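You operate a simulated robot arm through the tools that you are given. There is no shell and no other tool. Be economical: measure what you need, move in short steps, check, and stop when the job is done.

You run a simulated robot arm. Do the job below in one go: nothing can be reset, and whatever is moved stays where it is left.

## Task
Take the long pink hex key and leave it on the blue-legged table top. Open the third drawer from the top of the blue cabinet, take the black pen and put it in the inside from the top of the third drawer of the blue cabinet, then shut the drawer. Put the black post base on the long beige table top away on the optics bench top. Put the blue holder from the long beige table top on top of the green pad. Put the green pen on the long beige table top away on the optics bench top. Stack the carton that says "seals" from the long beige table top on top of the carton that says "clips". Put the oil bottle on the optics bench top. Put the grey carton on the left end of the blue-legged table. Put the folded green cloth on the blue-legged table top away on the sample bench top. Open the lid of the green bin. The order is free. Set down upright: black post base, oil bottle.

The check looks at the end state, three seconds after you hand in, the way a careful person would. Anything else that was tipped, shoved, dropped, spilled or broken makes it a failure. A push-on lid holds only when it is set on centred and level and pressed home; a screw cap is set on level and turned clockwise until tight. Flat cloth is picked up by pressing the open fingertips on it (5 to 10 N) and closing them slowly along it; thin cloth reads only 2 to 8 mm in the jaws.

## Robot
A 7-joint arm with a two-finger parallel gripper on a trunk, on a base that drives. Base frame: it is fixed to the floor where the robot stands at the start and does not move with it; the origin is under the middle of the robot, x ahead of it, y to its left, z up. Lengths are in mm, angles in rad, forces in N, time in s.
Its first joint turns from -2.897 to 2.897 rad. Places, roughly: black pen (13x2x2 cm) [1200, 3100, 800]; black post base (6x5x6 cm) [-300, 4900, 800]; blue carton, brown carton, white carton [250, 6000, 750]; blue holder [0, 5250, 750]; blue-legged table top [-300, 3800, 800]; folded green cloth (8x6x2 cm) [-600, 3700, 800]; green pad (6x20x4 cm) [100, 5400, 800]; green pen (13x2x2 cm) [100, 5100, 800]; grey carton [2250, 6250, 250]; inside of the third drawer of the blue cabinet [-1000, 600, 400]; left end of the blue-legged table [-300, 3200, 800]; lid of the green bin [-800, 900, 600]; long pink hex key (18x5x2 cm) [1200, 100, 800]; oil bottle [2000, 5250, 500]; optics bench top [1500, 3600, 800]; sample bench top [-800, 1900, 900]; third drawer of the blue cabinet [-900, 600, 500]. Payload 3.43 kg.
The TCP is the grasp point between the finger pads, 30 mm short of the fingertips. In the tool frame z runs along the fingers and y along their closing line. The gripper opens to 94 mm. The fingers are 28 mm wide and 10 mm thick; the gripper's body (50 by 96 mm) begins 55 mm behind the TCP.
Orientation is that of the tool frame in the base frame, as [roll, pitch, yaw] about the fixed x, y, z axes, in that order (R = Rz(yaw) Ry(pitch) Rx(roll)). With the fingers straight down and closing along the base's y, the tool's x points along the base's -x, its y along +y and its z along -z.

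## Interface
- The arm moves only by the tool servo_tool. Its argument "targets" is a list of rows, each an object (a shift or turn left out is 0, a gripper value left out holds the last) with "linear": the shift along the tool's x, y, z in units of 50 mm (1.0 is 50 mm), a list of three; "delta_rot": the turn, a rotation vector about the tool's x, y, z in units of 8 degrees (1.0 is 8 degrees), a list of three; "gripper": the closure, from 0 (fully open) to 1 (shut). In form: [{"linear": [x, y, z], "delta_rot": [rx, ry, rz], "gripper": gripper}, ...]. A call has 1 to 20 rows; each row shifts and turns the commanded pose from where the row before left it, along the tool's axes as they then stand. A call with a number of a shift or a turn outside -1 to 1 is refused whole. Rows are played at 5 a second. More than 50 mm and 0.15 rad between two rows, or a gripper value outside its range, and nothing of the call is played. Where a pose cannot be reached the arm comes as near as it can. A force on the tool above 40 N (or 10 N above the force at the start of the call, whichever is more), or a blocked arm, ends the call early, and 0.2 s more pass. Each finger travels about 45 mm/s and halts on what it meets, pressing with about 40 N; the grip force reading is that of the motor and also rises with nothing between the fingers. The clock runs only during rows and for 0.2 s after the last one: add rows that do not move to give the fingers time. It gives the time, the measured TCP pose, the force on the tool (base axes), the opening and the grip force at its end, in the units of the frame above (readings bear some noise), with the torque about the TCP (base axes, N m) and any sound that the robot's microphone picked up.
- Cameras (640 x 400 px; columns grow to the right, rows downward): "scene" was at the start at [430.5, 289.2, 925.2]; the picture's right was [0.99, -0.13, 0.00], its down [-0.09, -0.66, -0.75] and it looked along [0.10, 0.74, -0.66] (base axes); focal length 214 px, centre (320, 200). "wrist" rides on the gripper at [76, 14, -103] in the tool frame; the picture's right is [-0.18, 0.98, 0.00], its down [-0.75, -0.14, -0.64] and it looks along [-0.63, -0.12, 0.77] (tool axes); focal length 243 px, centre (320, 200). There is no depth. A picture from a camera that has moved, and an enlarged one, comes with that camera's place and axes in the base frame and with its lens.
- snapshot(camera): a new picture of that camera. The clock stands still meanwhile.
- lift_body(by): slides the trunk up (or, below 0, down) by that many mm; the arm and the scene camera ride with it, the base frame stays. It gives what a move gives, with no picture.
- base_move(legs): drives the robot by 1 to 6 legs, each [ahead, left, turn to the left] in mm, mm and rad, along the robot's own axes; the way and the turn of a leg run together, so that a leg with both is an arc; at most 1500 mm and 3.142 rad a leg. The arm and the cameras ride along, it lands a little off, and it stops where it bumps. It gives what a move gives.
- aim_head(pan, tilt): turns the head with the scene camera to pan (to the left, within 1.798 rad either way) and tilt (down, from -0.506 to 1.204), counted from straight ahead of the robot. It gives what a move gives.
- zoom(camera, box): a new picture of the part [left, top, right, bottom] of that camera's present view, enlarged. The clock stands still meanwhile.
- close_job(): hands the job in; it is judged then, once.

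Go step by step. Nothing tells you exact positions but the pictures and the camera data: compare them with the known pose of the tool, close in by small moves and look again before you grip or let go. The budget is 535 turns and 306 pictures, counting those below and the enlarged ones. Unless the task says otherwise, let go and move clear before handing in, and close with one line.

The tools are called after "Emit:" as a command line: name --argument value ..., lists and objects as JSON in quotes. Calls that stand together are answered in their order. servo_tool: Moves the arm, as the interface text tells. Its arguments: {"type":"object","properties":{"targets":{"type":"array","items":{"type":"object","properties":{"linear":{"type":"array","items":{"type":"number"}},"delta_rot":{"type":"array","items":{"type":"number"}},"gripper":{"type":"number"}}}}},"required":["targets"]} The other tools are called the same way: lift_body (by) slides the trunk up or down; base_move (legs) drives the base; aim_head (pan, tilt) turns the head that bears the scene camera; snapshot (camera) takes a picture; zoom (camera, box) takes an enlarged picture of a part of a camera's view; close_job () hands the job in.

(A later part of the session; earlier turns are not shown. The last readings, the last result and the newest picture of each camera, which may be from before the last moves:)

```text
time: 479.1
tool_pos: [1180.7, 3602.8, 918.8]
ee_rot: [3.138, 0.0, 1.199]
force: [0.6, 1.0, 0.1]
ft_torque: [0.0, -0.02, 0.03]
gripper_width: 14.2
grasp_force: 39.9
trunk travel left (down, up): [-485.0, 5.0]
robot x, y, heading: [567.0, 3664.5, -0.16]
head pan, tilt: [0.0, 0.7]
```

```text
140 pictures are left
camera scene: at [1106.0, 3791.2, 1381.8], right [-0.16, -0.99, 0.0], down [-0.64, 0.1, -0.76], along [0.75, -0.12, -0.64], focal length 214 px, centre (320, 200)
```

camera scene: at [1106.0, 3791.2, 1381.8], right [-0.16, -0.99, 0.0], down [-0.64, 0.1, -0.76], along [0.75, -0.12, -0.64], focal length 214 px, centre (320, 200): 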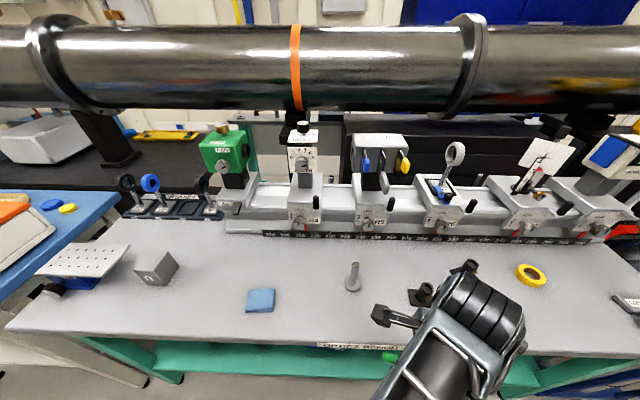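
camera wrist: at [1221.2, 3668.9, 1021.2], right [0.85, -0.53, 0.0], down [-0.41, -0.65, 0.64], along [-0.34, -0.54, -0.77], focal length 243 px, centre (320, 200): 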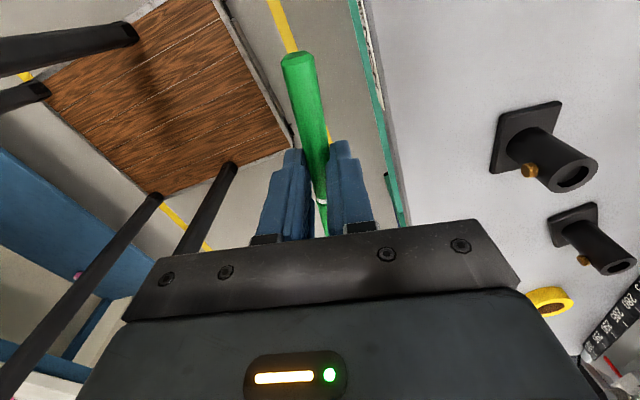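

Emit:
servo_tool --targets '[{"linear": [0.36, 0.6, 0]}, {"linear": [0.36, 0.6, 0]}, {"linear": [0.36, 0.6, 0]}, {"linear": [0, 0, 0.8]}, {"linear": [0, 0, 0.2]}, {}]'

Emit:
snapshot --camera "wrist"

```text
time: 480.5
tool_pos: [1284.4, 3621.6, 869.9]
ee_rot: [-3.141, 0.0, 1.197]
force: [-0.9, -0.2, 0.5]
ft_torque: [-0.02, -0.05, 0.0]
gripper_width: 14.0
grasp_force: 39.8
trunk travel left (down, up): [-485.0, 5.0]
robot x, y, heading: [566.7, 3664.7, -0.16]
head pan, tilt: [0.0, 0.7]
```

```text
139 pictures are left
camera wrist: at [1325.7, 3687.5, 971.5], right [0.85, -0.53, 0.0], down [-0.41, -0.65, 0.64], along [-0.34, -0.54, -0.77], focal length 243 px, centre (320, 200)
```

wrist: 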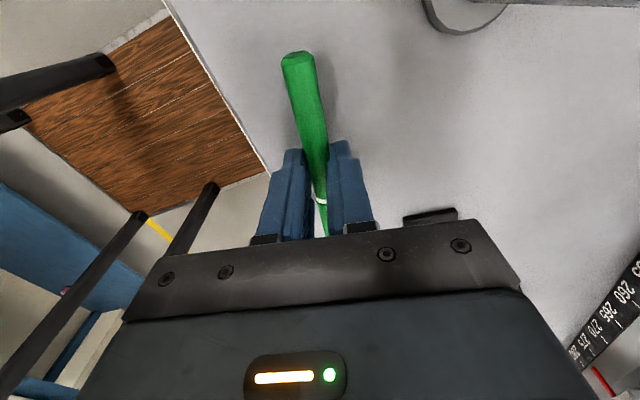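

Emit:
servo_tool --targets '[{"linear": [0, 0, 0.2]}, {"linear": [0, 0, 0.1]}, {"linear": [0, 0, 0.06]}, {"linear": [0, 0, 0.06]}, {"linear": [0, 0, 0.06]}]'

```text
time: 481.7
tool_pos: [1284.2, 3620.4, 849.1]
ee_rot: [3.135, 0.0, 1.198]
force: [-8.2, 2.0, 22.9]
ft_torque: [-0.26, 0.6, 0.02]
gripper_width: 14.4
grasp_force: 40.2
trunk travel left (down, up): [-485.0, 5.0]
robot x, y, heading: [569.9, 3659.1, -0.16]
head pan, tilt: [0.0, 0.7]
stopped in row 5: the force on the tool passed its limit at 47 N (the readings are from after the stop); the commanded pose is now the measured one
```

Emit:
servo_tool --targets '[{"linear": [0, 0, -0.04]}, {"gripper": 0.78}, {"gripper": 0.65}, {}, {"linear": [0, 0, -0.4]}, {"linear": [0, -0.3, -0.7]}]'

Emit:
snapshot --camera "wrist"

```text
time: 483.1
tool_pos: [1269.9, 3626.3, 904.9]
ee_rot: [3.136, -0.001, 1.199]
force: [0.2, -1.4, 0.8]
ft_torque: [0.01, 0.06, -0.01]
gripper_width: 32.8
grasp_force: 0.1
trunk travel left (down, up): [-485.0, 5.0]
robot x, y, heading: [571.1, 3664.3, -0.16]
head pan, tilt: [0.0, 0.7]
```

```text
138 pictures are left
camera wrist: at [1311.0, 3692.6, 1006.3], right [0.85, -0.53, 0.01], down [-0.41, -0.65, 0.64], along [-0.34, -0.55, -0.77], focal length 243 px, centre (320, 200)
```

wrist: 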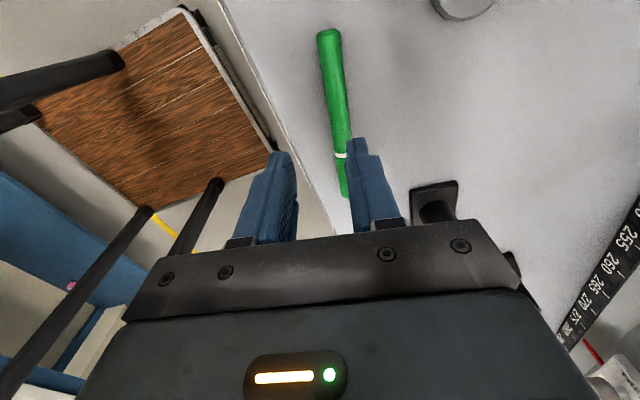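

The green pen is on the bench. Next the oil bottle near (2000,5250,500): I retract and drive there to look.

Emit:
servo_tool --targets '[{"linear": [-0.3, -0.8, -0.3], "gripper": 0.3}, {"linear": [-0.4, -0.8, 0]}, {"linear": [-0.4, -0.8, 0]}, {"linear": [-0.4, -0.6, 0]}]'

Emit:
base_move --legs '[[-100, 0, 0], [0, 0, 1.58], [1450, 0, 0]]'

Emit:
aim_head --pan -1.0 --tilt 0.5

Emit:
snapshot --camera "scene"

```text
time: 484.1
tool_pos: [1103.0, 3609.9, 917.5]
ee_rot: [3.135, 0.0, 1.198]
force: [0.4, -0.4, 0.4]
ft_torque: [0.02, 0.0, 0.02]
gripper_width: 66.1
grasp_force: 0.0
trunk travel left (down, up): [-485.0, 5.0]
robot x, y, heading: [571.6, 3664.0, -0.164]
head pan, tilt: [0.0, 0.7]
```

```text
time: 496.0
tool_pos: [674.9, 5657.7, 919.1]
ee_rot: [3.134, -0.001, 2.816]
force: [0.1, -1.0, -0.3]
ft_torque: [0.01, -0.04, -0.01]
gripper_width: 65.8
grasp_force: 0.1
trunk travel left (down, up): [-485.0, 5.0]
robot x, y, heading: [649.2, 5123.6, 1.455]
head pan, tilt: [0.0, 0.7]
```

```text
time: 497.2
tool_pos: [674.0, 5657.8, 918.0]
ee_rot: [3.135, -0.001, 2.818]
force: [-0.3, -0.6, -0.2]
ft_torque: [-0.04, 0.01, -0.02]
gripper_width: 66.0
grasp_force: 0.0
trunk travel left (down, up): [-485.0, 5.0]
robot x, y, heading: [648.3, 5118.7, 1.458]
head pan, tilt: [-1.0, 0.499]
```

```text
137 pictures are left
camera scene: at [565.3, 5603.9, 1399.5], right [0.44, -0.9, 0.0], down [-0.43, -0.21, -0.88], along [0.79, 0.39, -0.48], focal length 214 px, centre (320, 200)
```

scene: 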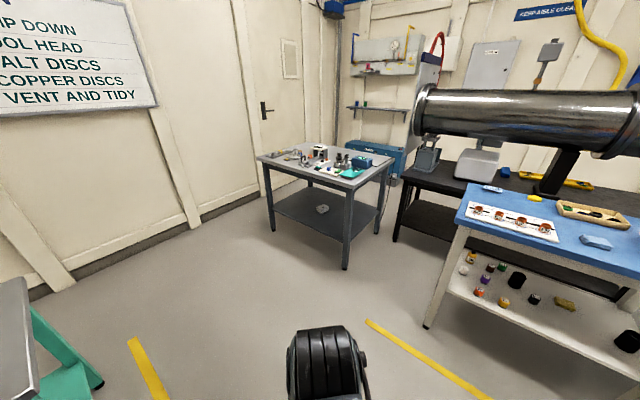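

Emit:
zoom --camera "scene" --box '[420, 220, 640, 360]'

Emit:
zoom --camera "scene" --box '[250, 140, 400, 260]'

```text
2.86 times, centred on (530, 290) of scene
camera zoom: at [565.3, 5603.9, 1399.5], right [0.44, -0.9, 0.0], down [-0.43, -0.21, -0.88], along [0.79, 0.39, -0.48], focal length 613 px, centre (-280, -57)
```

zoom: 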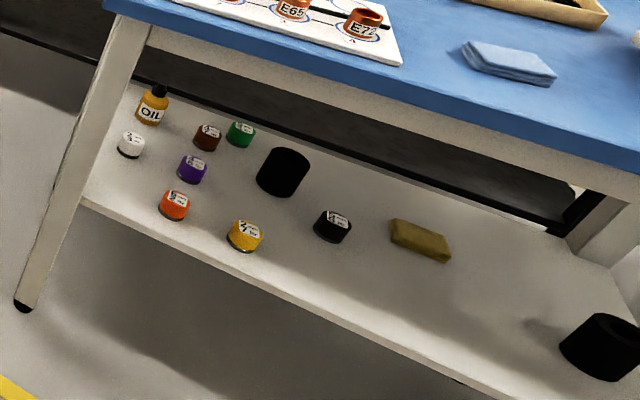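

```text
3.33 times, centred on (325, 200) of scene
camera zoom: at [565.3, 5603.9, 1399.5], right [0.44, -0.9, 0.0], down [-0.43, -0.21, -0.88], along [0.79, 0.39, -0.48], focal length 715 px, centre (303, 200)
```

zoom: 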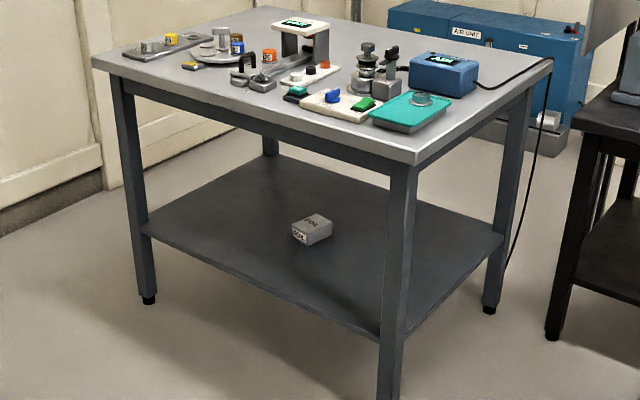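

The OIL bottle stands on the lower shelf of the blue-topped table (and the grey carton on the lower shelf of the grey table). I drive in front of the blue-topped table and lower the trunk to look under it.

Emit:
base_move --legs '[[0, 0, -1.64], [150, 300, 0]]'

Emit:
aim_head --pan -0.1 --tilt 0.3

Emit:
lift_body --by -300

Emit:
snapshot --camera "scene"

```text
time: 499.3
tool_pos: [907.5, 5581.1, 918.9]
ee_rot: [3.134, 0.0, 2.381]
force: [0.5, 0.3, 0.8]
ft_torque: [0.01, 0.0, 0.02]
gripper_width: 65.8
grasp_force: 0.0
trunk travel left (down, up): [-485.0, 5.0]
robot x, y, heading: [655.6, 5103.8, 1.022]
head pan, tilt: [-1.0, 0.499]
stopped in leg 1: the robot was blocked; the commanded pose is now the measured one
```

```text
time: 500.5
tool_pos: [906.5, 5580.1, 918.1]
ee_rot: [3.134, 0.0, 2.383]
force: [-0.1, -0.1, -0.4]
ft_torque: [-0.01, 0.01, 0.02]
gripper_width: 65.9
grasp_force: 0.1
trunk travel left (down, up): [-485.0, 5.0]
robot x, y, heading: [656.0, 5109.6, 1.021]
head pan, tilt: [-0.099, 0.3]
```

```text
time: 503.5
tool_pos: [906.3, 5581.4, 618.6]
ee_rot: [3.134, 0.0, 2.383]
force: [1.1, 0.1, 0.1]
ft_torque: [-0.02, 0.02, 0.02]
gripper_width: 65.9
grasp_force: 0.0
trunk travel left (down, up): [-185.0, 305.0]
robot x, y, heading: [653.7, 5109.6, 1.024]
head pan, tilt: [-0.099, 0.3]
```

```text
134 pictures are left
camera scene: at [751.4, 5651.6, 1118.0], right [0.8, -0.61, 0.0], down [-0.18, -0.24, -0.96], along [0.58, 0.76, -0.3], focal length 214 px, centre (320, 200)
```

scene: 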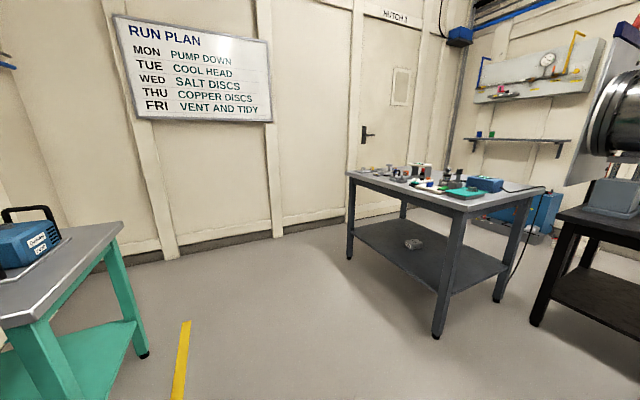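

Emit:
base_move --legs '[[250, -60, 0], [0, 0, -1.2]]'

Emit:
aim_head --pan -0.2 --tilt 0.4

Emit:
snapshot --camera "scene"

```text
time: 508.3
tool_pos: [1370.3, 5227.9, 618.2]
ee_rot: [3.134, -0.001, 1.181]
force: [0.4, 0.5, -0.6]
ft_torque: [-0.02, -0.02, -0.04]
gripper_width: 66.1
grasp_force: 0.0
trunk travel left (down, up): [-185.0, 305.0]
robot x, y, heading: [836.2, 5290.8, -0.182]
head pan, tilt: [-0.099, 0.3]
```

```text
time: 509.0
tool_pos: [1371.2, 5227.5, 618.5]
ee_rot: [3.136, -0.002, 1.182]
force: [0.2, -0.8, 0.0]
ft_torque: [0.03, -0.02, 0.02]
gripper_width: 65.6
grasp_force: 0.0
trunk travel left (down, up): [-185.0, 305.0]
robot x, y, heading: [840.7, 5292.9, -0.178]
head pan, tilt: [-0.201, 0.4]
```

```text
133 pictures are left
camera scene: at [1379.1, 5390.0, 1108.7], right [-0.37, -0.93, 0.0], down [-0.36, 0.14, -0.92], along [0.86, -0.34, -0.39], focal length 214 px, centre (320, 200)
```

scene: 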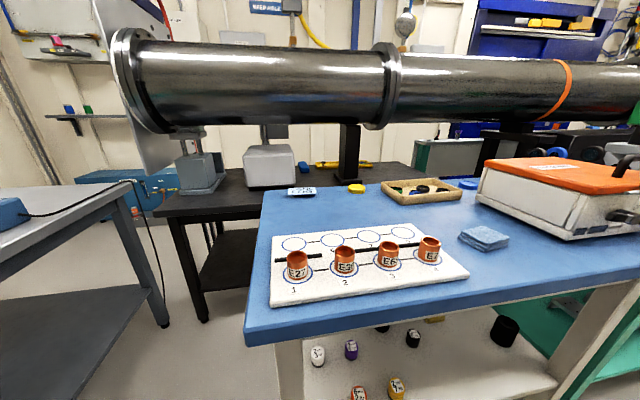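

I lower the trunk fully and turn the tool 45° forward so the wrist camera can look under the table.

Emit:
lift_body --by -150

Emit:
servo_tool --targets '[{"delta_rot": [0, 0, -1]}, {"delta_rot": [0, 0, -1]}, {"delta_rot": [0, 0, -1]}, {"delta_rot": [0, 0, -1]}, {"delta_rot": [0, 0, -1]}, {"delta_rot": [0, 0, -1]}, {"delta_rot": [0, 0, -1]}, {"delta_rot": [0, 0, -1]}, {"delta_rot": [0, 0, -1]}, {"delta_rot": [0, 0, -1]}, {"delta_rot": [0, 0, -1]}, {"delta_rot": [0, 0, -1]}, {"delta_rot": [0, 0, -0.7]}]'

Emit:
servo_tool --targets '[{"delta_rot": [0, -0.95, 0]}, {"delta_rot": [0, -0.95, 0]}, {"delta_rot": [0, -0.95, 0]}, {"delta_rot": [0, -0.95, 0]}, {"delta_rot": [0, -0.95, 0]}, {"delta_rot": [0, -0.9, 0]}]'

Emit:
snapshot --camera "wrist"

```text
time: 510.7
tool_pos: [1370.4, 5227.7, 468.6]
ee_rot: [3.135, -0.001, 1.18]
force: [0.0, 0.6, -0.4]
ft_torque: [0.01, 0.0, -0.01]
gripper_width: 65.8
grasp_force: 0.0
trunk travel left (down, up): [-35.0, 455.0]
robot x, y, heading: [838.6, 5290.6, -0.177]
head pan, tilt: [-0.201, 0.4]
```

```text
time: 513.5
tool_pos: [1369.8, 5228.9, 467.8]
ee_rot: [-3.142, 0.006, 2.957]
force: [-0.3, -0.2, 0.5]
ft_torque: [0.02, 0.01, -0.01]
gripper_width: 65.8
grasp_force: 0.1
trunk travel left (down, up): [-35.0, 455.0]
robot x, y, heading: [837.9, 5287.5, -0.175]
head pan, tilt: [-0.201, 0.4]
```

```text
time: 514.9
tool_pos: [1371.2, 5228.4, 468.7]
ee_rot: [-3.14, 0.798, 2.955]
force: [0.9, 0.3, 0.3]
ft_torque: [0.0, -0.03, -0.02]
gripper_width: 65.4
grasp_force: 0.0
trunk travel left (down, up): [-35.0, 455.0]
robot x, y, heading: [842.8, 5288.4, -0.176]
head pan, tilt: [-0.201, 0.4]
```

```text
132 pictures are left
camera wrist: at [1249.8, 5265.5, 484.6], right [0.31, 0.94, 0.13], down [0.04, -0.15, 0.99], along [0.95, -0.3, -0.08], focal length 243 px, centre (320, 200)
```

wrist: 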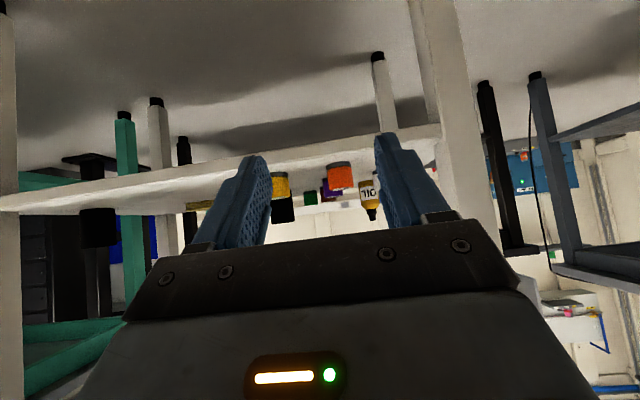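

The OIL bottle is visible under the table: about (1915,5195), base z≈375, top ≈498. I move the base closer and centre the hand on it.

Emit:
base_move --legs '[[150, 0, 0]]'

Emit:
servo_tool --targets '[{"linear": [-0.2, 0, -0.2], "gripper": 0}, {"linear": [-0.55, 0, 0.55]}, {"linear": [-0.55, 0, 0.55]}]'

Emit:
snapshot --camera "wrist"

```text
time: 516.3
tool_pos: [1521.1, 5199.1, 467.8]
ee_rot: [3.141, 0.795, 2.949]
force: [0.1, -0.3, -0.8]
ft_torque: [0.0, 0.02, 0.0]
gripper_width: 65.7
grasp_force: 0.1
trunk travel left (down, up): [-35.0, 455.0]
robot x, y, heading: [985.7, 5259.9, -0.185]
head pan, tilt: [-0.201, 0.4]
```

```text
time: 517.1
tool_pos: [1597.1, 5180.6, 483.3]
ee_rot: [3.141, 0.796, 2.951]
force: [-0.6, -0.8, 0.5]
ft_torque: [-0.01, 0.0, 0.02]
gripper_width: 94.0
grasp_force: 0.1
trunk travel left (down, up): [-35.0, 455.0]
robot x, y, heading: [987.9, 5260.2, -0.187]
head pan, tilt: [-0.201, 0.4]
```

```text
131 pictures are left
camera wrist: at [1476.0, 5220.1, 499.8], right [0.31, 0.94, 0.13], down [0.04, -0.15, 0.99], along [0.95, -0.3, -0.09], focal length 243 px, centre (320, 200)
```

wrist: 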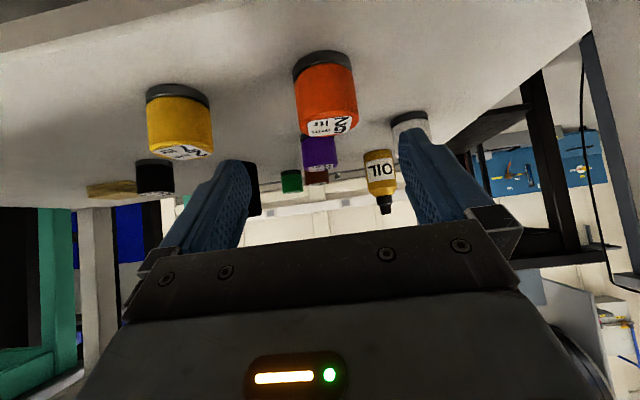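

Emit:
servo_tool --targets '[{"linear": [0, 0.8, 0]}, {"linear": [0, 0.8, 0]}, {"linear": [-0.55, 0, 0.55]}]'

Emit:
snapshot --camera "wrist"

Emit:
aim_head --pan -0.1 --tilt 0.7

Emit:
snapshot --camera "scene"

```text
time: 517.9
tool_pos: [1651.7, 5255.3, 483.9]
ee_rot: [-3.141, 0.796, 2.951]
force: [0.7, 1.3, 0.6]
ft_torque: [-0.02, -0.03, 0.03]
gripper_width: 94.2
grasp_force: 0.0
trunk travel left (down, up): [-35.0, 455.0]
robot x, y, heading: [986.2, 5261.0, -0.186]
head pan, tilt: [-0.201, 0.4]
```

```text
130 pictures are left
camera wrist: at [1530.0, 5292.7, 500.2], right [0.31, 0.94, 0.13], down [0.04, -0.15, 0.99], along [0.95, -0.3, -0.09], focal length 243 px, centre (320, 200)
```

wrist: 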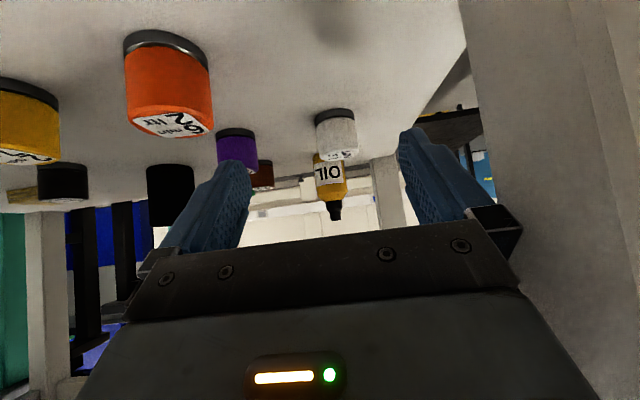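

```text
time: 518.7
tool_pos: [1650.7, 5254.2, 484.3]
ee_rot: [3.142, 0.794, 2.95]
force: [-0.5, -0.3, 0.7]
ft_torque: [0.0, 0.03, 0.0]
gripper_width: 94.0
grasp_force: 0.0
trunk travel left (down, up): [-35.0, 455.0]
robot x, y, heading: [991.9, 5263.0, -0.188]
head pan, tilt: [-0.099, 0.7]
```

```text
129 pictures are left
camera scene: at [1525.4, 5370.8, 931.9], right [-0.28, -0.96, 0.0], down [-0.62, 0.18, -0.77], along [0.73, -0.22, -0.64], focal length 214 px, centre (320, 200)
```

scene: 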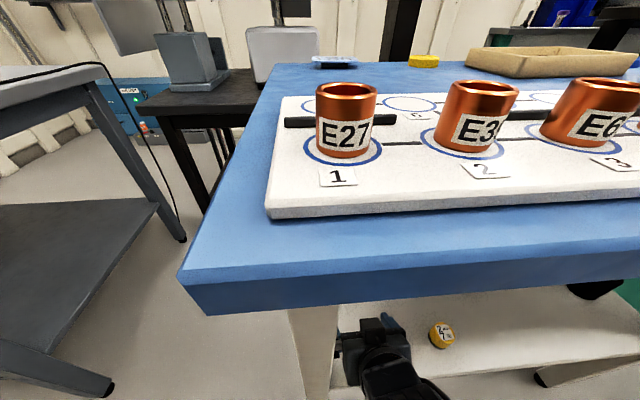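

Emit:
servo_tool --targets '[{"linear": [-0.57, -0.1, 0.56]}, {"linear": [-0.57, -0.1, 0.56]}, {"linear": [-0.57, -0.05, 0.56]}, {"linear": [-0.57, 0, 0.56]}]'

Emit:
snapshot --camera "wrist"

```text
time: 519.7
tool_pos: [1806.4, 5212.8, 486.9]
ee_rot: [-3.141, 0.795, 2.952]
force: [-1.0, -0.3, -0.4]
ft_torque: [-0.01, -0.06, 0.0]
gripper_width: 94.0
grasp_force: 0.1
trunk travel left (down, up): [-35.0, 455.0]
robot x, y, heading: [989.3, 5264.2, -0.189]
head pan, tilt: [-0.099, 0.7]
```

```text
128 pictures are left
camera wrist: at [1685.9, 5250.4, 503.6], right [0.31, 0.94, 0.13], down [0.04, -0.15, 0.99], along [0.95, -0.3, -0.09], focal length 243 px, centre (320, 200)
```

wrist: 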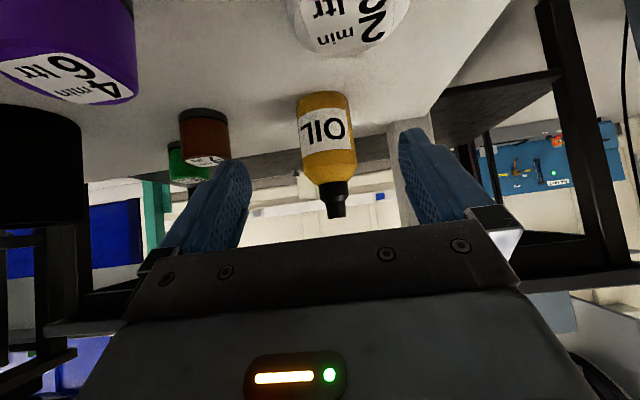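

Emit:
servo_tool --targets '[{"linear": [-0.57, 0.03, 0.56]}, {"linear": [-0.57, 0.03, 0.56]}, {}]'

Emit:
snapshot --camera "wrist"

```text
time: 520.5
tool_pos: [1886.4, 5200.2, 490.4]
ee_rot: [-3.139, 0.795, 2.949]
force: [-0.4, 0.2, 0.6]
ft_torque: [-0.02, 0.0, -0.03]
gripper_width: 94.0
grasp_force: 0.0
trunk travel left (down, up): [-35.0, 455.0]
robot x, y, heading: [988.6, 5263.9, -0.184]
head pan, tilt: [-0.099, 0.7]
```

```text
127 pictures are left
camera wrist: at [1764.6, 5238.1, 506.6], right [0.31, 0.94, 0.13], down [0.04, -0.15, 0.99], along [0.95, -0.3, -0.09], focal length 243 px, centre (320, 200)
```

wrist: 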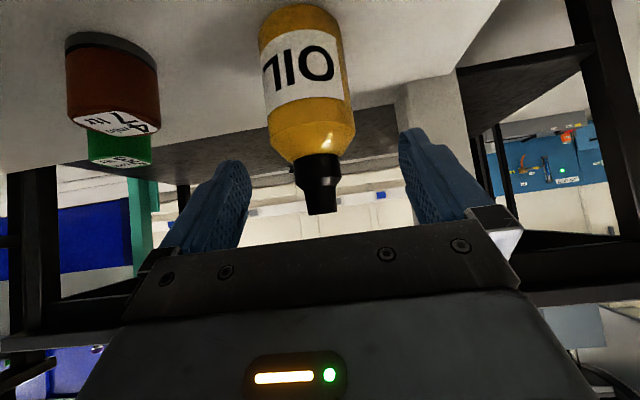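

Emit:
servo_tool --targets '[{"linear": [0.28, 0, 0.28]}, {"linear": [0.27, 0, 0.27]}, {}]'

Emit:
snapshot --camera "wrist"

```text
time: 521.3
tool_pos: [1886.4, 5198.2, 450.0]
ee_rot: [-3.139, 0.796, 2.951]
force: [-1.0, -0.2, -0.4]
ft_torque: [-0.01, 0.01, 0.02]
gripper_width: 94.1
grasp_force: 0.0
trunk travel left (down, up): [-35.0, 455.0]
robot x, y, heading: [987.1, 5261.0, -0.182]
head pan, tilt: [-0.099, 0.7]
```

```text
126 pictures are left
camera wrist: at [1765.2, 5236.7, 465.6], right [0.31, 0.94, 0.13], down [0.04, -0.15, 0.99], along [0.95, -0.3, -0.09], focal length 243 px, centre (320, 200)
```

wrist: 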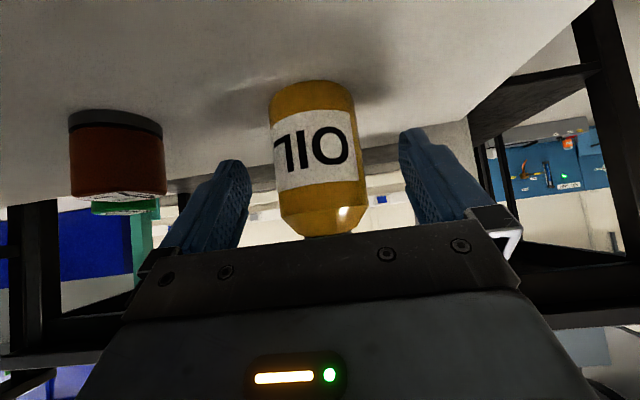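

Emit:
servo_tool --targets '[{"linear": [0.12, 0, 0.12]}, {"gripper": 0.3}, {"gripper": 0.42}, {"gripper": 0.5}, {"gripper": 0.6}, {}]'

Emit:
snapshot --camera "wrist"

```text
time: 522.7
tool_pos: [1885.1, 5198.3, 441.4]
ee_rot: [-3.139, 0.795, 2.95]
force: [-0.2, -0.1, 0.5]
ft_torque: [-0.06, -0.02, -0.01]
gripper_width: 51.0
grasp_force: 40.0
trunk travel left (down, up): [-35.0, 455.0]
robot x, y, heading: [987.2, 5264.2, -0.184]
head pan, tilt: [-0.099, 0.7]
```

```text
125 pictures are left
camera wrist: at [1764.4, 5237.1, 457.2], right [0.31, 0.94, 0.13], down [0.04, -0.15, 0.99], along [0.95, -0.3, -0.09], focal length 243 px, centre (320, 200)
```

wrist: 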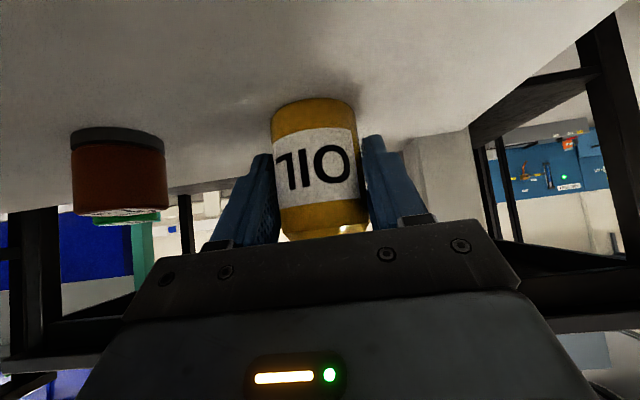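

Emit:
servo_tool --targets '[{"linear": [-0.36, 0, -0.35]}, {"linear": [-0.36, 0, -0.35]}, {}]'

Emit:
snapshot --camera "wrist"

```text
time: 523.5
tool_pos: [1886.2, 5198.6, 492.6]
ee_rot: [-3.141, 0.797, 2.95]
force: [-0.9, -0.3, -0.6]
ft_torque: [-0.04, 0.03, 0.02]
gripper_width: 50.7
grasp_force: 40.5
trunk travel left (down, up): [-35.0, 455.0]
robot x, y, heading: [987.7, 5263.4, -0.186]
head pan, tilt: [-0.099, 0.7]
```

```text
124 pictures are left
camera wrist: at [1764.5, 5236.7, 507.9], right [0.31, 0.94, 0.13], down [0.04, -0.15, 0.99], along [0.95, -0.3, -0.09], focal length 243 px, centre (320, 200)
```

wrist: 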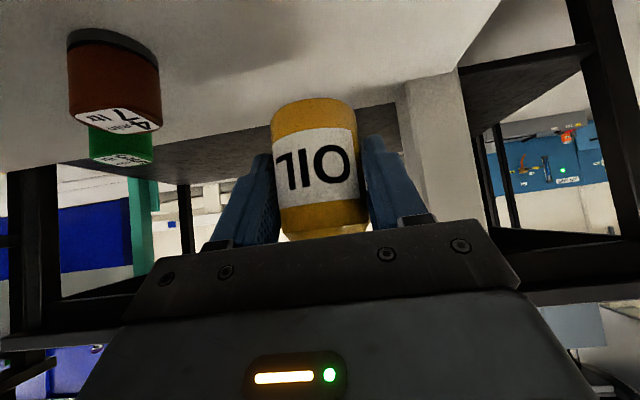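

Emit:
servo_tool --targets '[{"linear": [0.57, -0.03, -0.57]}, {"linear": [0.57, 0, -0.57]}, {"linear": [0.57, 0, -0.57]}, {"linear": [0.57, 0.03, -0.57]}, {"linear": [0.57, 0.05, -0.57]}, {"linear": [0.57, 0, -0.57]}, {"linear": [0.57, 0, -0.56]}]'

Emit:
base_move --legs '[[-250, 0, 0]]'

Emit:
snapshot --camera "wrist"

Emit:
snapshot --camera "scene"

```text
time: 525.1
tool_pos: [1605.2, 5255.8, 487.3]
ee_rot: [3.141, 0.796, 2.949]
force: [-0.6, 0.3, -0.5]
ft_torque: [-0.02, -0.02, -0.03]
gripper_width: 51.1
grasp_force: 40.0
trunk travel left (down, up): [-35.0, 455.0]
robot x, y, heading: [986.9, 5263.6, -0.19]
head pan, tilt: [-0.099, 0.7]
```

```text
time: 526.9
tool_pos: [1361.6, 5302.5, 488.4]
ee_rot: [-3.141, 0.796, 2.952]
force: [-0.5, -0.1, -0.7]
ft_torque: [0.01, -0.02, -0.07]
gripper_width: 50.9
grasp_force: 40.2
trunk travel left (down, up): [-35.0, 455.0]
robot x, y, heading: [742.5, 5310.0, -0.184]
head pan, tilt: [-0.099, 0.7]
```

```text
123 pictures are left
camera wrist: at [1240.4, 5340.8, 504.0], right [0.31, 0.94, 0.13], down [0.04, -0.15, 0.99], along [0.95, -0.3, -0.09], focal length 243 px, centre (320, 200)
```

wrist: 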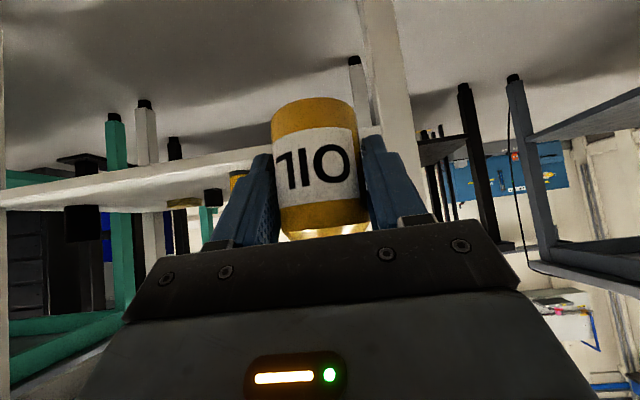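

```text
122 pictures are left
camera scene: at [1280.6, 5417.2, 931.8], right [-0.28, -0.96, 0.0], down [-0.62, 0.18, -0.76], along [0.73, -0.21, -0.64], focal length 214 px, centre (320, 200)
```

scene: 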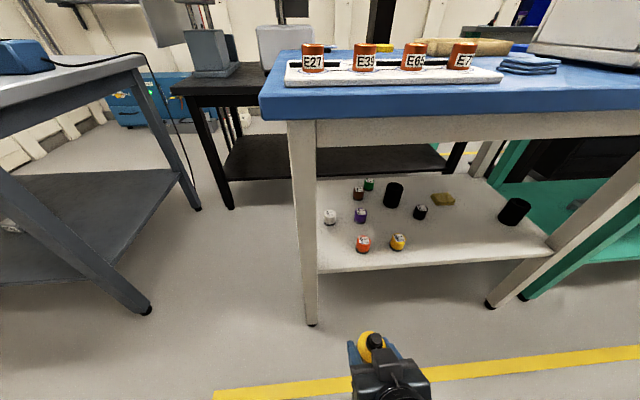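

The bottle is out and upright. I raise the trunk, centre the tool, and carry it to the optics bench.

Emit:
lift_body --by 450

Emit:
servo_tool --targets '[{"linear": [0, -0.9, 0]}, {"linear": [0, -0.9, 0]}]'

Emit:
base_move --legs '[[70, 0, 0], [0, 0, 1.6], [-1400, 0, 0], [0, 0, -1.6]]'

Emit:
aim_head --pan 0 --tilt 0.7

Emit:
snapshot --camera "scene"

```text
refused: 450 is not a number from -400 to 400
```

```text
time: 527.5
tool_pos: [1346.7, 5213.7, 486.4]
ee_rot: [-3.141, 0.795, 2.952]
force: [-0.1, 0.3, -0.3]
ft_torque: [0.05, -0.01, -0.01]
gripper_width: 50.6
grasp_force: 40.2
trunk travel left (down, up): [-35.0, 455.0]
robot x, y, heading: [743.3, 5307.4, -0.181]
head pan, tilt: [-0.099, 0.7]
```

```text
time: 542.9
tool_pos: [1223.3, 3833.9, 486.0]
ee_rot: [-3.14, 0.794, 2.974]
force: [-0.5, 0.2, -0.6]
ft_torque: [0.0, 0.03, 0.03]
gripper_width: 50.1
grasp_force: 40.0
trunk travel left (down, up): [-35.0, 455.0]
robot x, y, heading: [620.1, 3914.8, -0.159]
head pan, tilt: [-0.099, 0.7]
```

```text
time: 543.5
tool_pos: [1222.6, 3833.0, 486.0]
ee_rot: [-3.14, 0.795, 2.975]
force: [0.0, -0.8, -0.2]
ft_torque: [0.03, 0.05, -0.01]
gripper_width: 50.3
grasp_force: 40.0
trunk travel left (down, up): [-35.0, 455.0]
robot x, y, heading: [619.2, 3914.8, -0.159]
head pan, tilt: [0.0, 0.7]
```

```text
121 pictures are left
camera scene: at [1154.7, 4044.3, 931.8], right [-0.16, -0.99, 0.0], down [-0.64, 0.1, -0.76], along [0.76, -0.12, -0.64], focal length 214 px, centre (320, 200)
```

scene: 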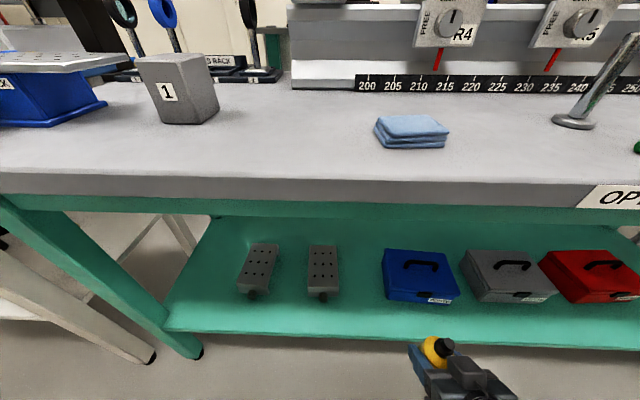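

Emit:
base_move --legs '[[-180, 0, 0]]'

Emit:
lift_body --by 400

Emit:
lift_body --by 55

Emit:
base_move --legs '[[250, 0, 0]]'

Emit:
snapshot --camera "scene"

Emit:
snapshot --camera "wrist"

```text
time: 545.1
tool_pos: [1044.0, 3863.9, 485.9]
ee_rot: [-3.141, 0.796, 2.974]
force: [0.4, 0.6, -0.7]
ft_torque: [0.01, 0.03, 0.0]
gripper_width: 50.2
grasp_force: 39.8
trunk travel left (down, up): [-35.0, 455.0]
robot x, y, heading: [434.0, 3944.9, -0.16]
head pan, tilt: [0.0, 0.7]
```

```text
time: 548.9
tool_pos: [1042.5, 3864.1, 885.4]
ee_rot: [-3.14, 0.797, 2.974]
force: [-0.1, -0.4, -0.7]
ft_torque: [0.0, 0.01, 0.0]
gripper_width: 50.1
grasp_force: 40.1
trunk travel left (down, up): [-435.0, 55.0]
robot x, y, heading: [437.8, 3946.2, -0.161]
head pan, tilt: [0.0, 0.7]
```

```text
time: 549.9
tool_pos: [1043.4, 3862.8, 940.9]
ee_rot: [-3.14, 0.796, 2.973]
force: [0.1, 0.2, -1.0]
ft_torque: [0.01, 0.0, 0.0]
gripper_width: 49.9
grasp_force: 40.1
trunk travel left (down, up): [-490.0, 0.0]
robot x, y, heading: [438.4, 3947.7, -0.163]
head pan, tilt: [0.0, 0.7]
```

```text
time: 551.7
tool_pos: [1290.3, 3825.2, 942.3]
ee_rot: [-3.141, 0.795, 2.976]
force: [-0.7, -0.7, -1.6]
ft_torque: [0.01, -0.02, -0.03]
gripper_width: 50.0
grasp_force: 39.5
trunk travel left (down, up): [-490.0, 0.0]
robot x, y, heading: [683.6, 3901.9, -0.161]
head pan, tilt: [0.0, 0.7]
```

```text
120 pictures are left
camera scene: at [1220.3, 4035.5, 1386.8], right [-0.16, -0.99, 0.0], down [-0.64, 0.1, -0.76], along [0.76, -0.12, -0.64], focal length 214 px, centre (320, 200)
```

scene: 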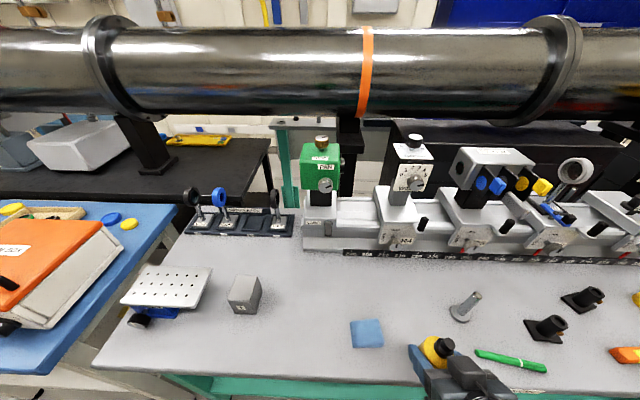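

```text
119 pictures are left
camera wrist: at [1167.6, 3860.4, 957.7], right [0.29, 0.95, 0.13], down [0.04, -0.15, 0.99], along [0.96, -0.28, -0.09], focal length 243 px, centre (320, 200)
```

wrist: 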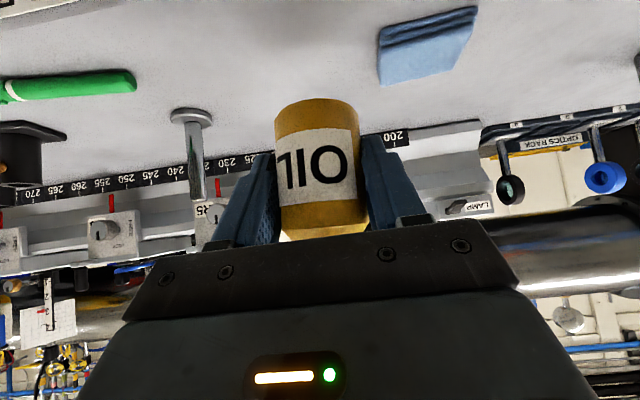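

Emit:
servo_tool --targets '[{"linear": [-0.6, 0, 0.6]}, {"linear": [0.5, 0, 0.5]}, {"linear": [0.4, 0, 0.4]}, {"linear": [0.1, 0, 0.1]}, {}]'

Emit:
snapshot --camera "wrist"

```text
time: 552.9
tool_pos: [1330.8, 3818.6, 871.9]
ee_rot: [3.141, 0.796, 2.976]
force: [0.7, -0.1, -0.9]
ft_torque: [-0.04, -0.03, 0.02]
gripper_width: 50.2
grasp_force: 40.1
trunk travel left (down, up): [-490.0, 0.0]
robot x, y, heading: [683.9, 3905.9, -0.157]
head pan, tilt: [0.0, 0.7]
```

```text
118 pictures are left
camera wrist: at [1209.6, 3852.4, 888.5], right [0.29, 0.95, 0.13], down [0.04, -0.15, 0.99], along [0.96, -0.28, -0.09], focal length 243 px, centre (320, 200)
```

wrist: 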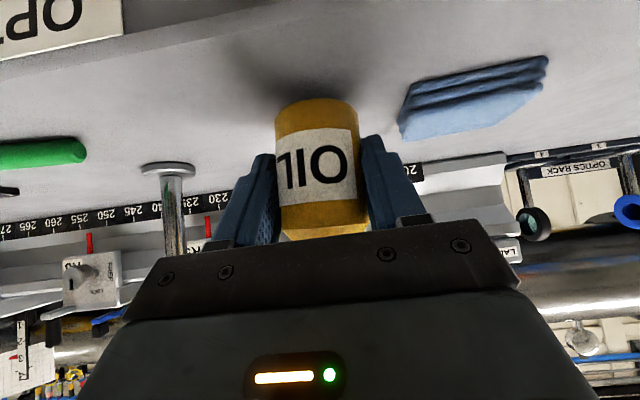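

Emit:
servo_tool --targets '[{"linear": [0.06, 0, 0.06]}, {"linear": [0.06, 0, 0.06]}, {"linear": [0.05, 0, 0.05]}, {"linear": [0.05, 0, 0.05]}]'

```text
time: 553.9
tool_pos: [1333.7, 3818.9, 860.5]
ee_rot: [3.14, 0.803, 2.977]
force: [-1.9, 8.9, 29.3]
ft_torque: [-0.2, -0.22, -0.05]
gripper_width: 49.8
grasp_force: 39.7
trunk travel left (down, up): [-490.0, 0.0]
robot x, y, heading: [684.8, 3906.1, -0.155]
head pan, tilt: [0.0, 0.7]
```

Emit:
servo_tool --targets '[{"linear": [-0.015, 0, -0.015]}, {"gripper": 0.3}, {"gripper": 0.1}, {}, {"linear": [0, 0, -0.6]}, {"linear": [0, 0, -0.9]}, {"linear": [0, 0, -0.9]}]'

Emit:
snapshot --camera "wrist"

Emit:
snapshot --camera "scene"

```text
time: 555.5
tool_pos: [1248.0, 3831.6, 937.7]
ee_rot: [-3.139, 0.795, 2.979]
force: [0.5, 0.4, 0.3]
ft_torque: [-0.01, 0.05, -0.02]
gripper_width: 84.7
grasp_force: 0.0
trunk travel left (down, up): [-490.0, 0.0]
robot x, y, heading: [684.9, 3903.7, -0.156]
head pan, tilt: [0.0, 0.7]
```

```text
117 pictures are left
camera wrist: at [1126.6, 3867.2, 956.1], right [0.29, 0.95, 0.13], down [0.05, -0.15, 0.99], along [0.96, -0.28, -0.09], focal length 243 px, centre (320, 200)
```

wrist: 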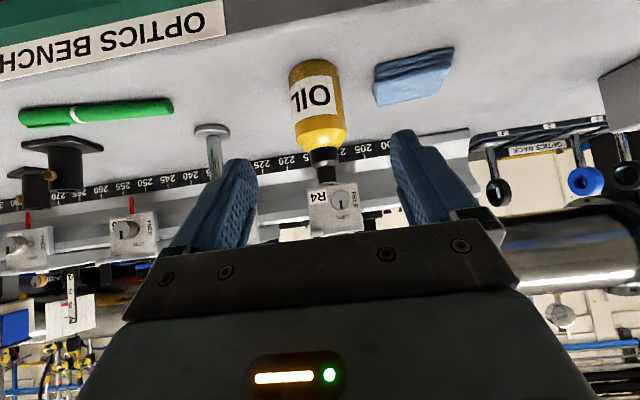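

```text
116 pictures are left
camera scene: at [1220.7, 4035.4, 1386.6], right [-0.16, -0.99, 0.0], down [-0.64, 0.1, -0.76], along [0.76, -0.12, -0.64], focal length 214 px, centre (320, 200)
```

scene: 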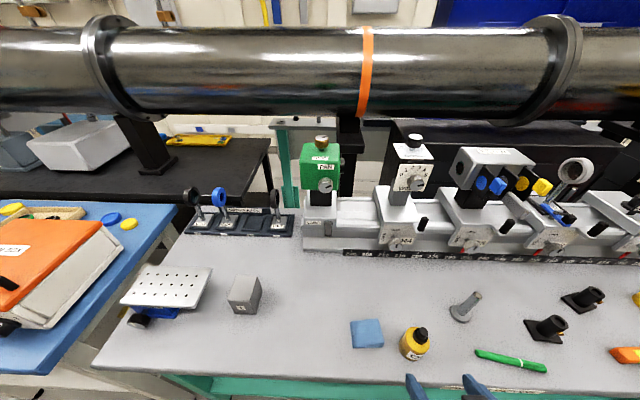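

The oil bottle stands upright on the optics bench. Last item: the grey carton on the lower shelf of the grey table. I drive there.

Emit:
base_move --legs '[[-170, 0, 0], [0, 0, 1.58], [1500, 0, 0], [930, 0, 0], [0, 0, -1.5]]'

Emit:
snapshot --camera "scene"

```text
time: 576.0
tool_pos: [1577.0, 6276.5, 940.7]
ee_rot: [-3.14, 0.796, 2.985]
force: [-0.3, 0.4, 1.1]
ft_torque: [-0.02, 0.02, -0.02]
gripper_width: 84.7
grasp_force: 0.0
trunk travel left (down, up): [-490.0, 0.0]
robot x, y, heading: [1010.2, 6346.4, -0.147]
head pan, tilt: [0.0, 0.7]
```

```text
115 pictures are left
camera scene: at [1546.9, 6480.1, 1386.8], right [-0.15, -0.99, 0.0], down [-0.64, 0.1, -0.76], along [0.76, -0.11, -0.64], focal length 214 px, centre (320, 200)
```

scene: 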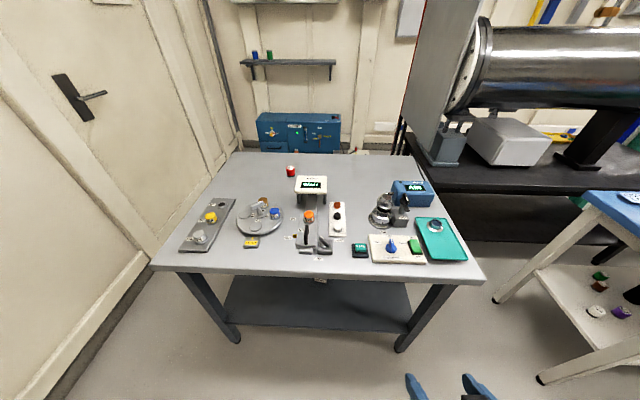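

Emit:
lift_body --by -400

Emit:
lift_body --by -80

Emit:
servo_tool --targets '[{"linear": [0.5, 0.8, 0.3]}, {"linear": [0.5, 0.8, 0.3]}]'

Emit:
snapshot --camera "wrist"

Emit:
snapshot --camera "scene"

```text
time: 579.9
tool_pos: [1577.4, 6277.1, 539.7]
ee_rot: [-3.14, 0.797, 2.988]
force: [0.0, 0.5, -0.8]
ft_torque: [-0.02, -0.02, 0.0]
gripper_width: 84.6
grasp_force: 0.0
trunk travel left (down, up): [-90.0, 400.0]
robot x, y, heading: [1009.8, 6343.4, -0.148]
head pan, tilt: [0.0, 0.7]
```

```text
time: 581.0
tool_pos: [1577.3, 6277.3, 459.8]
ee_rot: [-3.14, 0.796, 2.987]
force: [0.7, -0.7, 0.5]
ft_torque: [-0.01, 0.01, -0.02]
gripper_width: 84.4
grasp_force: 0.0
trunk travel left (down, up): [-10.0, 480.0]
robot x, y, heading: [1011.1, 6345.5, -0.147]
head pan, tilt: [0.0, 0.7]
```

```text
time: 581.6
tool_pos: [1573.2, 6359.8, 401.3]
ee_rot: [-3.142, 0.797, 2.985]
force: [0.7, -0.1, -0.8]
ft_torque: [-0.01, -0.01, 0.0]
gripper_width: 84.3
grasp_force: 0.2
trunk travel left (down, up): [-10.0, 480.0]
robot x, y, heading: [1010.5, 6344.4, -0.151]
head pan, tilt: [0.0, 0.7]
```

```text
114 pictures are left
camera wrist: at [1451.6, 6392.8, 418.0], right [0.28, 0.95, 0.13], down [0.05, -0.15, 0.99], along [0.96, -0.27, -0.09], focal length 243 px, centre (320, 200)
```

wrist: 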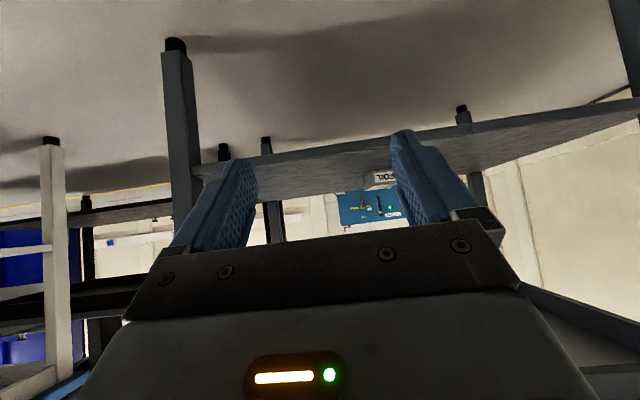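

```text
113 pictures are left
camera scene: at [1546.9, 6479.8, 906.9], right [-0.15, -0.99, 0.0], down [-0.64, 0.1, -0.76], along [0.76, -0.11, -0.64], focal length 214 px, centre (320, 200)
```

scene: 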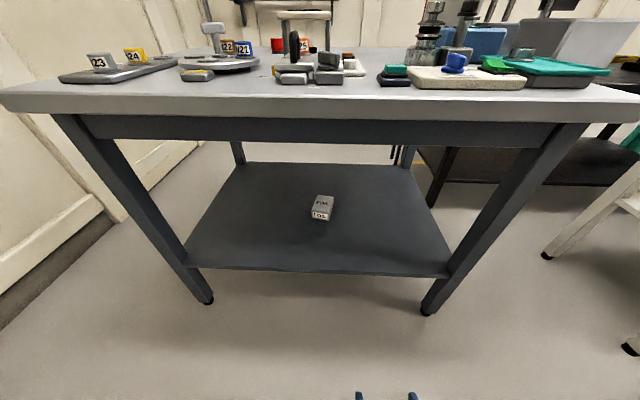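

Emit:
zoom --camera "scene" --box '[280, 175, 360, 235]'

```text
6.67 times, centred on (320, 205) of scene
camera zoom: at [1546.9, 6479.8, 906.9], right [-0.15, -0.99, 0.0], down [-0.64, 0.1, -0.76], along [0.76, -0.11, -0.64], focal length 1430 px, centre (320, 167)
```

zoom: 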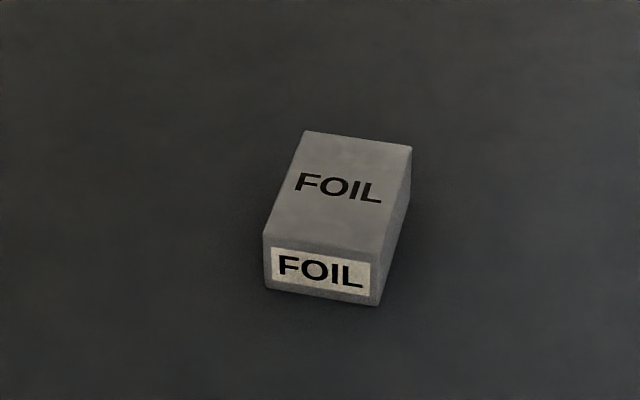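

The carton reads FOIL; its centre is about (2228,6370), shelf z≈268, front face 72 mm wide, axis az≈-21°. I drive in, align the yaw and look again.

Emit:
base_move --legs '[[280, 0, 0]]'

Emit:
servo_tool --targets '[{"delta_rot": [0.55, 0, 0.54], "gripper": 0}, {"delta_rot": [0.55, 0, 0.54]}, {}]'

Emit:
snapshot --camera "wrist"

```text
time: 583.6
tool_pos: [1849.1, 6319.0, 402.7]
ee_rot: [-3.14, 0.794, 2.989]
force: [-0.1, -0.6, -0.1]
ft_torque: [0.0, 0.0, -0.01]
gripper_width: 84.4
grasp_force: 0.1
trunk travel left (down, up): [-10.0, 480.0]
robot x, y, heading: [1286.1, 6305.6, -0.147]
head pan, tilt: [0.0, 0.7]
```

```text
time: 584.4
tool_pos: [1849.2, 6320.6, 401.3]
ee_rot: [-3.141, 0.796, 2.775]
force: [-0.3, 0.2, -0.3]
ft_torque: [-0.02, 0.03, 0.01]
gripper_width: 93.9
grasp_force: 0.1
trunk travel left (down, up): [-10.0, 480.0]
robot x, y, heading: [1287.4, 6301.1, -0.146]
head pan, tilt: [0.0, 0.7]
```

```text
111 pictures are left
camera wrist: at [1736.4, 6379.2, 418.3], right [0.47, 0.87, 0.13], down [0.01, -0.16, 0.99], along [0.88, -0.47, -0.09], focal length 243 px, centre (320, 200)
```

wrist: 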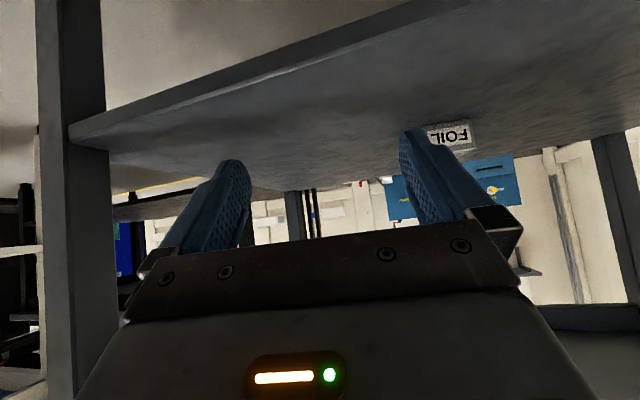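

Emit:
servo_tool --targets '[{"linear": [0, 0.91, 0]}, {"linear": [0, 0.91, 0]}, {"linear": [0, 0.91, 0]}, {"linear": [0, 0.91, 0]}, {"linear": [-0.57, 0, 0.57]}, {"linear": [-0.57, 0, 0.57]}, {"linear": [-0.57, 0, 0.57]}]'

Emit:
snapshot --camera "wrist"

```text
time: 585.6
tool_pos: [1893.8, 6547.7, 400.9]
ee_rot: [3.122, 0.783, 2.949]
force: [-0.1, -0.2, -0.4]
ft_torque: [-0.03, -0.03, -0.02]
gripper_width: 94.0
grasp_force: 0.0
trunk travel left (down, up): [-10.0, 480.0]
robot x, y, heading: [1286.3, 6304.0, -0.148]
head pan, tilt: [0.0, 0.7]
stopped in row 6: the arm was blocked; the commanded pose is now the measured one
```

```text
110 pictures are left
camera wrist: at [1773.1, 6585.2, 419.6], right [0.3, 0.94, 0.14], down [0.05, -0.17, 0.98], along [0.95, -0.29, -0.1], focal length 243 px, centre (320, 200)
```

wrist: 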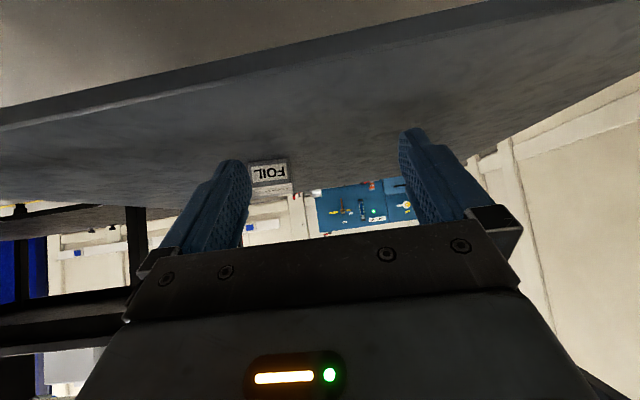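

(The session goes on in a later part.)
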